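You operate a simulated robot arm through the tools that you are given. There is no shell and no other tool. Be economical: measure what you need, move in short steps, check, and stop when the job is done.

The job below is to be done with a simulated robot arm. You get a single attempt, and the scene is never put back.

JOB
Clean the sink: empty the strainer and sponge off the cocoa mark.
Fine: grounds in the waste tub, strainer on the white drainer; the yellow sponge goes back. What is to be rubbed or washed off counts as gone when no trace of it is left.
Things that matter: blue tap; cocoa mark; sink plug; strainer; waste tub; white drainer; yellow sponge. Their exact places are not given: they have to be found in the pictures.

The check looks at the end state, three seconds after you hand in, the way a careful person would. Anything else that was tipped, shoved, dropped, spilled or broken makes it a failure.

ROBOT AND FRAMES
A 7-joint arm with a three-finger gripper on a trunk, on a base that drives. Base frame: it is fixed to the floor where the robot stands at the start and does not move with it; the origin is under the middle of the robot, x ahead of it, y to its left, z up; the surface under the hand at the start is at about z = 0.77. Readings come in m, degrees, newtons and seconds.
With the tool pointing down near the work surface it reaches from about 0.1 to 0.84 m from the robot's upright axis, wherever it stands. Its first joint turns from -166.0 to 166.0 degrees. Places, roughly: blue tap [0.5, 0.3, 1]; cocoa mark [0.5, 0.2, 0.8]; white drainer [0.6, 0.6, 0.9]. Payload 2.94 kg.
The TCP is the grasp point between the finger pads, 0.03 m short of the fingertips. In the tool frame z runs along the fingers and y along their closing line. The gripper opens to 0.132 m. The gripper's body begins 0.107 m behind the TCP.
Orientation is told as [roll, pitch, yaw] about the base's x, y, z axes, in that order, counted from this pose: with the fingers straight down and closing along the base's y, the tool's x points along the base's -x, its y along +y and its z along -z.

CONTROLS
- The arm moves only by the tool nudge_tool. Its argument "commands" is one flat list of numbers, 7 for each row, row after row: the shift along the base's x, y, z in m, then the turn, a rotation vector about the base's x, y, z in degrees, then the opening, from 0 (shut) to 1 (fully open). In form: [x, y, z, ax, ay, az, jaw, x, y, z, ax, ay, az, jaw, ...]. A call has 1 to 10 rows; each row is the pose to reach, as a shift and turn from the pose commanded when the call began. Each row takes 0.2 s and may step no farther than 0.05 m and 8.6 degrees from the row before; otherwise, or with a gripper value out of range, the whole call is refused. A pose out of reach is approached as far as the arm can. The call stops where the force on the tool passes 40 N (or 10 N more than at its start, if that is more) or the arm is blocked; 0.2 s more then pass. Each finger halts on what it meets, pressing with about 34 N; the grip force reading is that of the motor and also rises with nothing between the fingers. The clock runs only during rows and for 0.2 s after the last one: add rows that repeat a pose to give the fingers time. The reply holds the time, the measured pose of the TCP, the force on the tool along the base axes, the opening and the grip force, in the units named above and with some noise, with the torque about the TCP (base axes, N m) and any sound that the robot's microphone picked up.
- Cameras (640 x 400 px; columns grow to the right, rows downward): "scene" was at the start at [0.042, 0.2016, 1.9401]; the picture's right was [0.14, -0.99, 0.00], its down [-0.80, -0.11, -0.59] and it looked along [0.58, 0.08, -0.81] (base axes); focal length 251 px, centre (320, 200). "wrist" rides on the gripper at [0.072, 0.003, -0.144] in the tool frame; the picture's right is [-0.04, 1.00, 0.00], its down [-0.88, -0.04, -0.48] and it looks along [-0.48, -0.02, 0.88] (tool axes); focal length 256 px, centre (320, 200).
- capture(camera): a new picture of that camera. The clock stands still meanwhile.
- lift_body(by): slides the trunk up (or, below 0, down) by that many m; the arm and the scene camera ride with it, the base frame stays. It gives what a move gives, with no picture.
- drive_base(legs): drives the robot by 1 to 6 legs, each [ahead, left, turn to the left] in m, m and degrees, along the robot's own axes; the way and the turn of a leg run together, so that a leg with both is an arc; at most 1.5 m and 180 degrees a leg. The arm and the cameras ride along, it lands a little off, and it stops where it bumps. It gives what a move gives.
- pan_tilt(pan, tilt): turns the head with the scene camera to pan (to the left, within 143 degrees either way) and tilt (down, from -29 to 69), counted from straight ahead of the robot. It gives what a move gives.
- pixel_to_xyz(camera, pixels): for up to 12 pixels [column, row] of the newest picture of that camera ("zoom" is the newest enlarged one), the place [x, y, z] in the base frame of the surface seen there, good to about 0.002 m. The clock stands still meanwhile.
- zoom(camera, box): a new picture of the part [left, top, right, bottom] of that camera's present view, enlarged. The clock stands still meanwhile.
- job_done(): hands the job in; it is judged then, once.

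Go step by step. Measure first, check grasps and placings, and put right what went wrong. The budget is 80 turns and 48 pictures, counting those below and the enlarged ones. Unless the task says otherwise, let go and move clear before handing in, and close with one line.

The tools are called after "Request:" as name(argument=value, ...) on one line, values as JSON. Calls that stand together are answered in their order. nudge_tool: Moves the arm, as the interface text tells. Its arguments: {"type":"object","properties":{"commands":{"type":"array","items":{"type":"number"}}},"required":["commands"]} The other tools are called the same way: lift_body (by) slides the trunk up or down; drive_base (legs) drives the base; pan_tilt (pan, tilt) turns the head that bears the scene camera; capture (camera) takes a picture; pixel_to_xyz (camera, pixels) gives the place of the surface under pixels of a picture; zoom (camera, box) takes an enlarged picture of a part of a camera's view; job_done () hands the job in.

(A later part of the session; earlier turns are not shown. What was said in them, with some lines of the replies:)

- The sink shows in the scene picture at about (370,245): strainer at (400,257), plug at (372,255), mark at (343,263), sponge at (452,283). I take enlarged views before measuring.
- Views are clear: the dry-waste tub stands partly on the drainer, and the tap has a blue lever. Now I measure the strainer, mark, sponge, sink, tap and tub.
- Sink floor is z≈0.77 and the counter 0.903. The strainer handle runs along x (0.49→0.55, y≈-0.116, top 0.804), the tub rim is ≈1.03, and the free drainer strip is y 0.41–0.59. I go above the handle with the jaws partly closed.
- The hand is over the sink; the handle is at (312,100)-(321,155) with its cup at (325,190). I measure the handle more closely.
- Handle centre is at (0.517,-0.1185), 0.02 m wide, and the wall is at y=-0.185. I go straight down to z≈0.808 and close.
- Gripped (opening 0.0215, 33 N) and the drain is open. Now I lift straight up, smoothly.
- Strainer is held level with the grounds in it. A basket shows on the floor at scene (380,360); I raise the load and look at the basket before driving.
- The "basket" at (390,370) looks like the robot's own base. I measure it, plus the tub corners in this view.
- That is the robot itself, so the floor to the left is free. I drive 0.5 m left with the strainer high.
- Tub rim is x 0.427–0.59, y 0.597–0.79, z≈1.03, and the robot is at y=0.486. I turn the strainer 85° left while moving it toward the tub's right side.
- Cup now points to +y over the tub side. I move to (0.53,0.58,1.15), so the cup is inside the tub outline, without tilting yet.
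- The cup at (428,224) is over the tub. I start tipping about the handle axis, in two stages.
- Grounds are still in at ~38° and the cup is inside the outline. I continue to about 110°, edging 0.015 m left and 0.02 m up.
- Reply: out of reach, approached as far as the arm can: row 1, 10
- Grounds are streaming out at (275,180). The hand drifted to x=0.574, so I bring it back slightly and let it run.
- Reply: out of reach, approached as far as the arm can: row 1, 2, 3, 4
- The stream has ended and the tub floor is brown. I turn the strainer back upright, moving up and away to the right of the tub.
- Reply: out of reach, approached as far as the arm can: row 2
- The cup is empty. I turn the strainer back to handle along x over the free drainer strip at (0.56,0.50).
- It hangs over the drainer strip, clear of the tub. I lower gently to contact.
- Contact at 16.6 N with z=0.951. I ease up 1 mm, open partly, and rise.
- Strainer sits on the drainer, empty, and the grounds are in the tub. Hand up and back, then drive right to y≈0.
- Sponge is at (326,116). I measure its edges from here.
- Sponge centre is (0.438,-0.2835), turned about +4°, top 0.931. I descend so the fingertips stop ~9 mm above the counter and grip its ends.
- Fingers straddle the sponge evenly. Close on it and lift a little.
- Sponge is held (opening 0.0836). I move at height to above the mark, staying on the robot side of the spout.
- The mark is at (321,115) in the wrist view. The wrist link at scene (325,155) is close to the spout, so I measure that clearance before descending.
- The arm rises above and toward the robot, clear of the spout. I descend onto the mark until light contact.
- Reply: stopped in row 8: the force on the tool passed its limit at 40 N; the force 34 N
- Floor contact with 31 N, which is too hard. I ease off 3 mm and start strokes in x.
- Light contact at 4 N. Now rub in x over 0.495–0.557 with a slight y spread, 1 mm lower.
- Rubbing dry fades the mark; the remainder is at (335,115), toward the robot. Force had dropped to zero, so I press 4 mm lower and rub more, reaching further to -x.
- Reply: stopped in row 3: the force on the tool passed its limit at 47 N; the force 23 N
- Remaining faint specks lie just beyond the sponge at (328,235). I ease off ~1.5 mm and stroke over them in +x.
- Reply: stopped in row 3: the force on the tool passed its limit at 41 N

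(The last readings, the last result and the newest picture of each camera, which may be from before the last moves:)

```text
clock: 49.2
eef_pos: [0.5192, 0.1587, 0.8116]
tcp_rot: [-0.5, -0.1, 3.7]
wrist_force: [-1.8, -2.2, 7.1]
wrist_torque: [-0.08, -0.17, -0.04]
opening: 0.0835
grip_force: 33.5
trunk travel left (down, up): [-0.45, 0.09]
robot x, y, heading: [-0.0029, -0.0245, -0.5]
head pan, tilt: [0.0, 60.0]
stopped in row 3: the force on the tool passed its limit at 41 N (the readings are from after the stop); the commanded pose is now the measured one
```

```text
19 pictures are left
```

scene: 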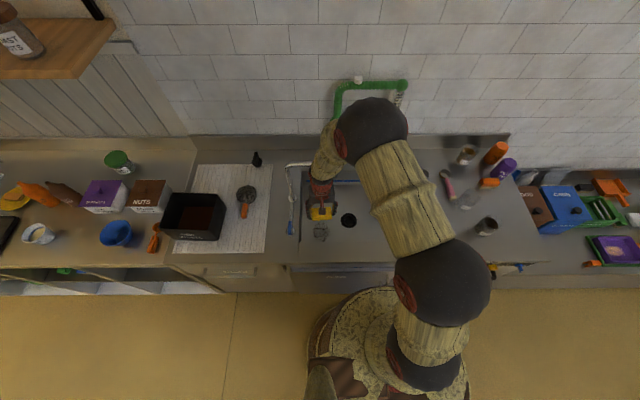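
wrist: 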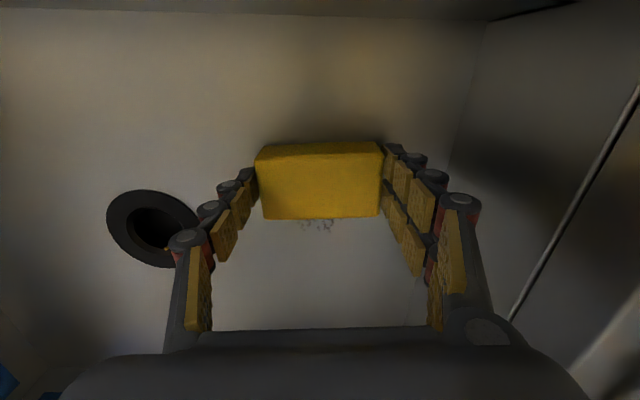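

Nearly gone, with faint specks at (318,225). Force is 7 N, so I continue with slower strokes.

Request:
nudge_tool(commands=[0.012, 0, 0.001, 0, 0, 0, 0.4, 0.024, 0, 0.001, 0, 0, 0, 0.4, 0.038, 0, 0.001, 0, 0, 0, 0.4, 0.038, -0.01, 0.001, 0, 0, 0, 0.4, 0.024, -0.01, 0.001, 0, 0, 0, 0.4, 0.01, -0.01, 0.001, 0, 0, 0, 0.4, 0.01, 0.01, 0.001, 0, 0, 0, 0.4, 0.024, 0.01, 0.001, 0, 0, 0, 0.4, 0.038, 0.01, 0.001, 0, 0, 0, 0.4, 0.024, 0, 0.001, 0, 0, 0, 0.4])

Request:
nudge_tool(commands=[0, 0, 0.03, 0, 0, 0, 0.4, -0.01, 0, 0.07, 0, 0, 0, 0.4, -0.03, 0, 0.11, 0, 0, 0, 0.4, -0.03, -0.03, 0.15, 0, 0, 0, 0.4, -0.03, -0.07, 0.19, 0, 0, 0, 0.4, -0.03, -0.11, 0.2, 0, 0, 0, 0.4, -0.03, -0.15, 0.2, 0, 0, 0, 0.4])

Request:
zoom(camera="wrist", box=[240, 0, 640, 250])

```text
clock: 51.4
eef_pos: [0.5426, 0.1591, 0.812]
tcp_rot: [-0.4, 0.0, 3.9]
wrist_force: [1.8, -1.4, 3.9]
wrist_torque: [0.03, -0.2, 0.04]
opening: 0.0837
grip_force: 33.7
trunk travel left (down, up): [-0.45, 0.09]
robot x, y, heading: [0.001, -0.0217, -0.6]
head pan, tilt: [0.0, 60.0]
```

```text
refused: row 5 steps farther than a row can; nothing moved
```

```text
1.60 times, centred on (440, 125) of wrist
```

zoom: 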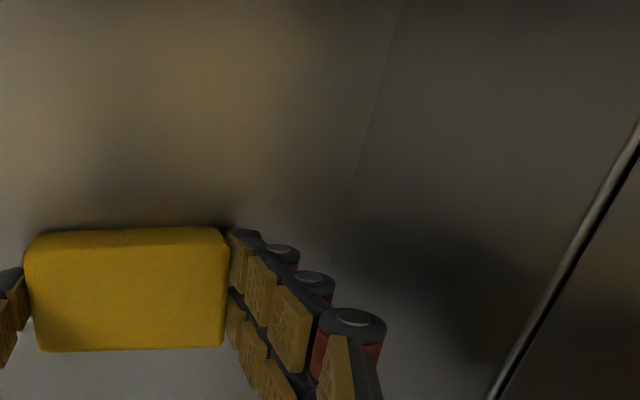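

No specks visible around the sponge. The lift was refused for too long a step, so I lift and shift right with shorter steps, then inspect the whole patch.

Request:
nudge_tool(commands=[0, 0, 0.03, 0, 0, 0, 0.4, -0.01, 0, 0.07, 0, 0, 0, 0.4, -0.02, 0, 0.11, 0, 0, 0, 0.4, -0.03, -0.02, 0.15, 0, 0, 0, 0.4, -0.03, -0.05, 0.18, 0, 0, 0, 0.4, -0.03, -0.09, 0.2, 0, 0, 0, 0.4, -0.03, -0.13, 0.2, 0, 0, 0, 0.4])

Request:
zoom(camera="wrist", box=[320, 40, 560, 190])

Request:
zoom(camera="scene", box=[280, 180, 380, 260])

```text
clock: 53.0
eef_pos: [0.515, 0.0263, 1.0117]
tcp_rot: [-0.5, 0.1, 3.8]
wrist_force: [0.7, -0.4, -0.4]
wrist_torque: [-0.02, 0.02, 0.01]
opening: 0.0836
grip_force: 33.8
trunk travel left (down, up): [-0.45, 0.09]
robot x, y, heading: [-0.002, -0.0262, -0.7]
head pan, tilt: [0.0, 60.0]
```

```text
2.67 times, centred on (440, 115) of wrist
```

zoom: 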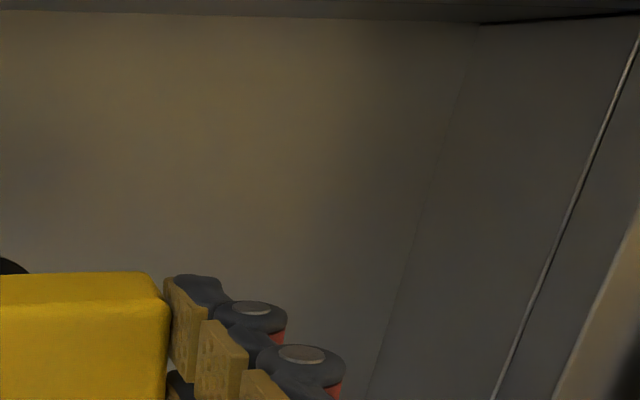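

```text
5.00 times, centred on (330, 220) of scene
```

zoom: 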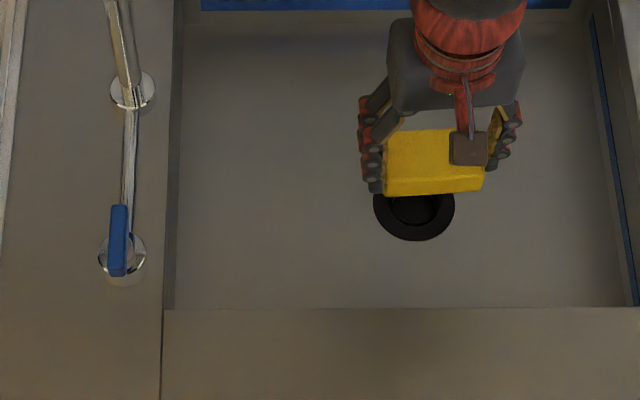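

The mark is entirely gone in both views. Now the sponge goes back over its place at (0.438,-0.2835).

Request:
nudge_tool(commands=[-0.01, -0.039, 0, 0, 0, 0, 0.4, -0.02, -0.078, 0, 0, 0, 0, 0.4, -0.03, -0.117, 0, 0, 0, 0, 0.4, -0.04, -0.156, 0, 0, 0, 0, 0.4, -0.05, -0.195, 0, 0, 0, 0, 0.4, -0.06, -0.234, 0, 0, 0, 0, 0.4, -0.07, -0.272, 0, 0, 0, 0, 0.4, -0.077, -0.31, 0, 0, 0, 0, 0.4, -0.077, -0.31, -0.03, 0, 0, 0, 0.4, -0.077, -0.31, -0.05, 0, 0, 0, 0.4])

Request:
capture(camera="wrist")

```text
clock: 55.2
eef_pos: [0.436, -0.2836, 0.962]
tcp_rot: [-0.4, 0.1, 3.8]
wrist_force: [0.9, 0.5, 0.1]
wrist_torque: [0.01, 0.02, 0.02]
opening: 0.0838
grip_force: 34.1
trunk travel left (down, up): [-0.45, 0.09]
robot x, y, heading: [-0.0017, -0.0221, -0.5]
head pan, tilt: [0.0, 60.0]
```

```text
15 pictures are left
```

wrist: 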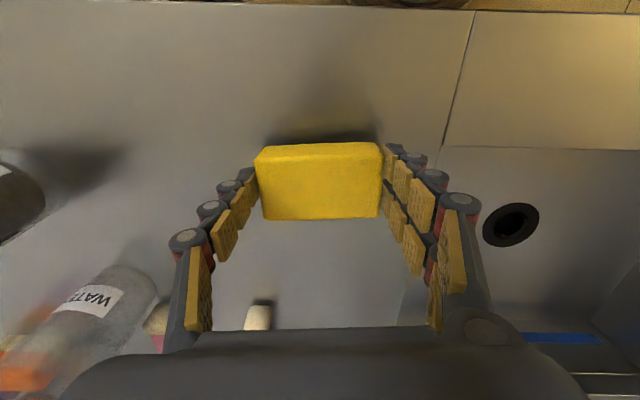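

The sponge hovers over its old place. I lower to contact at small steps.

Request:
nudge_tool(commands=[0.001, 0, -0.008, 0, 0, 0, 0.4, 0.001, 0, -0.013, 0, 0, 0, 0.4, 0.001, 0, -0.016, 0, 0, 0, 0.4, 0.001, 0, -0.018, 0, 0, 0, 0.4])

```text
clock: 56.2
eef_pos: [0.4361, -0.282, 0.943]
tcp_rot: [-0.5, 0.1, 3.8]
wrist_force: [-0.1, 0.4, 0.5]
wrist_torque: [-0.01, 0.0, -0.05]
opening: 0.0837
grip_force: 33.7
trunk travel left (down, up): [-0.45, 0.09]
robot x, y, heading: [-0.0014, -0.0229, -0.5]
head pan, tilt: [0.0, 60.0]
```

No contact force yet at z=0.943. I go 1–2 mm further, then release and rise.

Request:
nudge_tool(commands=[0, 0, -0.001, 0, 0, 0, 0.4, 0, 0, -0.0015, 0, 0, 0, 0.4, 0, 0, -0.0015, 0, 0, 0, 0.7, 0, 0, -0.0015, 0, 0, 0, 0.8, 0, 0, -0.0015, 0, 0, 0, 0.8, 0, 0, 0.03, 0, 0, 0, 0.8, 0, 0, 0.07, 0, 0, 0, 0.8, 0, 0, 0.12, 0, 0, 0, 0.8, 0, 0, 0.17, 0, 0, 0, 0.8, 0, 0, 0.22, 0, 0, 0, 0.8])

Request:
nudge_tool(commands=[0, 0.03, 0.03, 0, 0, 0, 0.8, 0, 0.06, 0.06, 0, 0, 0, 0.8, 0, 0.09, 0.09, 0, 0, 0, 0.8, 0, 0.12, 0.12, 0, 0, 0, 0.8])

Request:
capture(camera="wrist")

Request:
capture(camera="scene")

```text
clock: 58.4
eef_pos: [0.436, -0.2816, 1.1662]
tcp_rot: [-0.5, 0.1, 3.8]
wrist_force: [0.7, 1.3, -1.0]
wrist_torque: [-0.03, -0.05, 0.01]
opening: 0.1059
grip_force: 0.1
trunk travel left (down, up): [-0.45, 0.09]
robot x, y, heading: [-0.0006, -0.0226, -0.5]
head pan, tilt: [0.0, 60.0]
```

```text
clock: 59.4
eef_pos: [0.4369, -0.1619, 1.2836]
tcp_rot: [-0.5, 0.0, 3.9]
wrist_force: [-0.4, -0.4, 0.0]
wrist_torque: [-0.01, -0.02, 0.0]
opening: 0.1057
grip_force: 0.2
trunk travel left (down, up): [-0.45, 0.09]
robot x, y, heading: [-0.0032, -0.0208, -0.3]
head pan, tilt: [0.0, 60.0]
```

```text
14 pictures are left
```

wrist: 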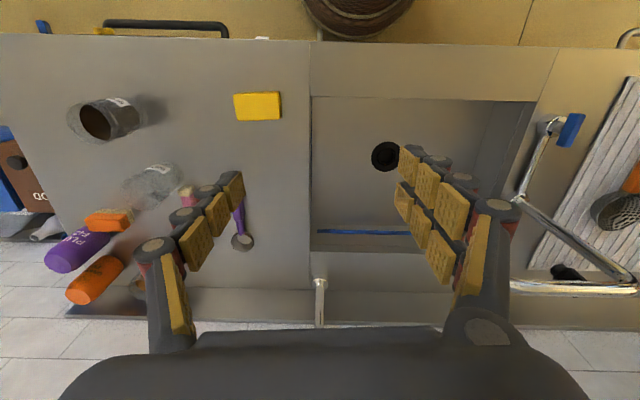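

```text
13 pictures are left
```

scene: 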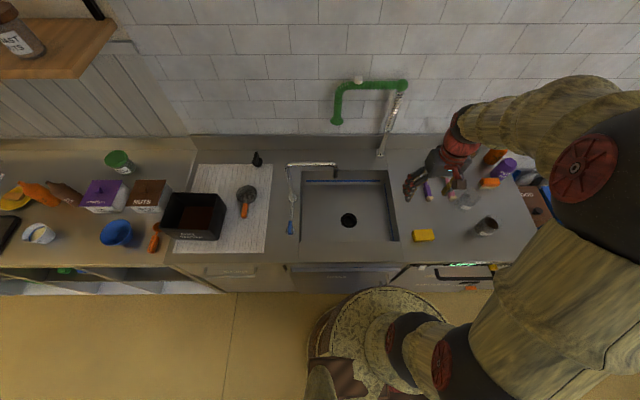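

Sponge is back and the sink looks clean. Final close look at the sink and the drainer/tub area for traces.

Request:
zoom(camera="scene", box=[290, 160, 450, 260])

Request:
zoom(camera="scene", box=[130, 150, 290, 260])

Request:
zoom(camera="wrist", box=[300, 80, 540, 230])

Request:
pixel_to_xyz(camera="wrist", pixels=[[257, 107], [236, 95], [279, 93], [280, 117], [238, 120]])

```text
4.00 times, centred on (370, 210) of scene
```

zoom: 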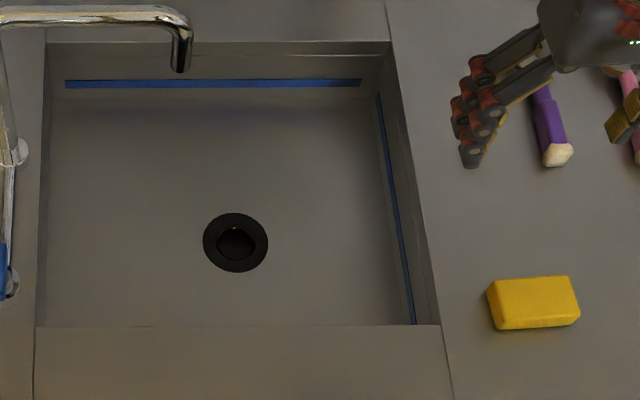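

```text
3.64 times, centred on (210, 205) of scene
```

zoom: 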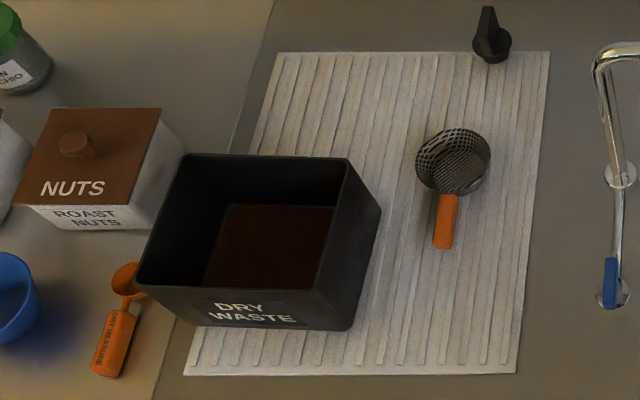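

```text
2.67 times, centred on (420, 155) of wrist
```

zoom: 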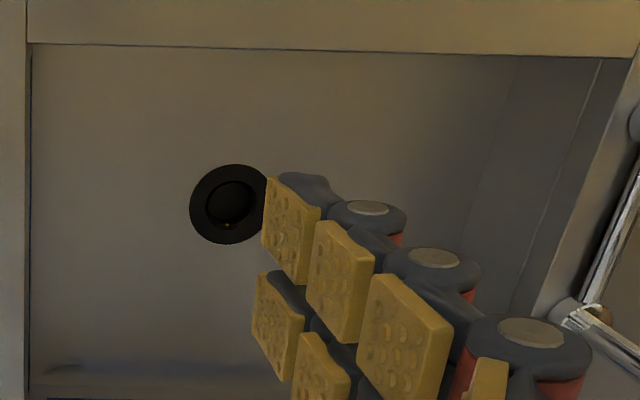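

```text
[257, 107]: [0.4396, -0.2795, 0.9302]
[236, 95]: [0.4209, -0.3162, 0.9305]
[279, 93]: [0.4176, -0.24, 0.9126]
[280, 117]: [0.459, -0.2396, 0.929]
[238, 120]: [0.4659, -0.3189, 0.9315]
```

The sink floor shows no specks, the grounds are in the tub, the strainer stands empty on the drainer, and the sponge is within a few mm of its old place. The hand is clear, so I hand in.

Request:
job_done()

```text
The job is handed in.
```

I emptied the grounds into the waste tub, put the strainer on the white drainer, rubbed the cocoa mark off with no trace visible, put the yellow sponge back within a few millimetres, and handed the job in.
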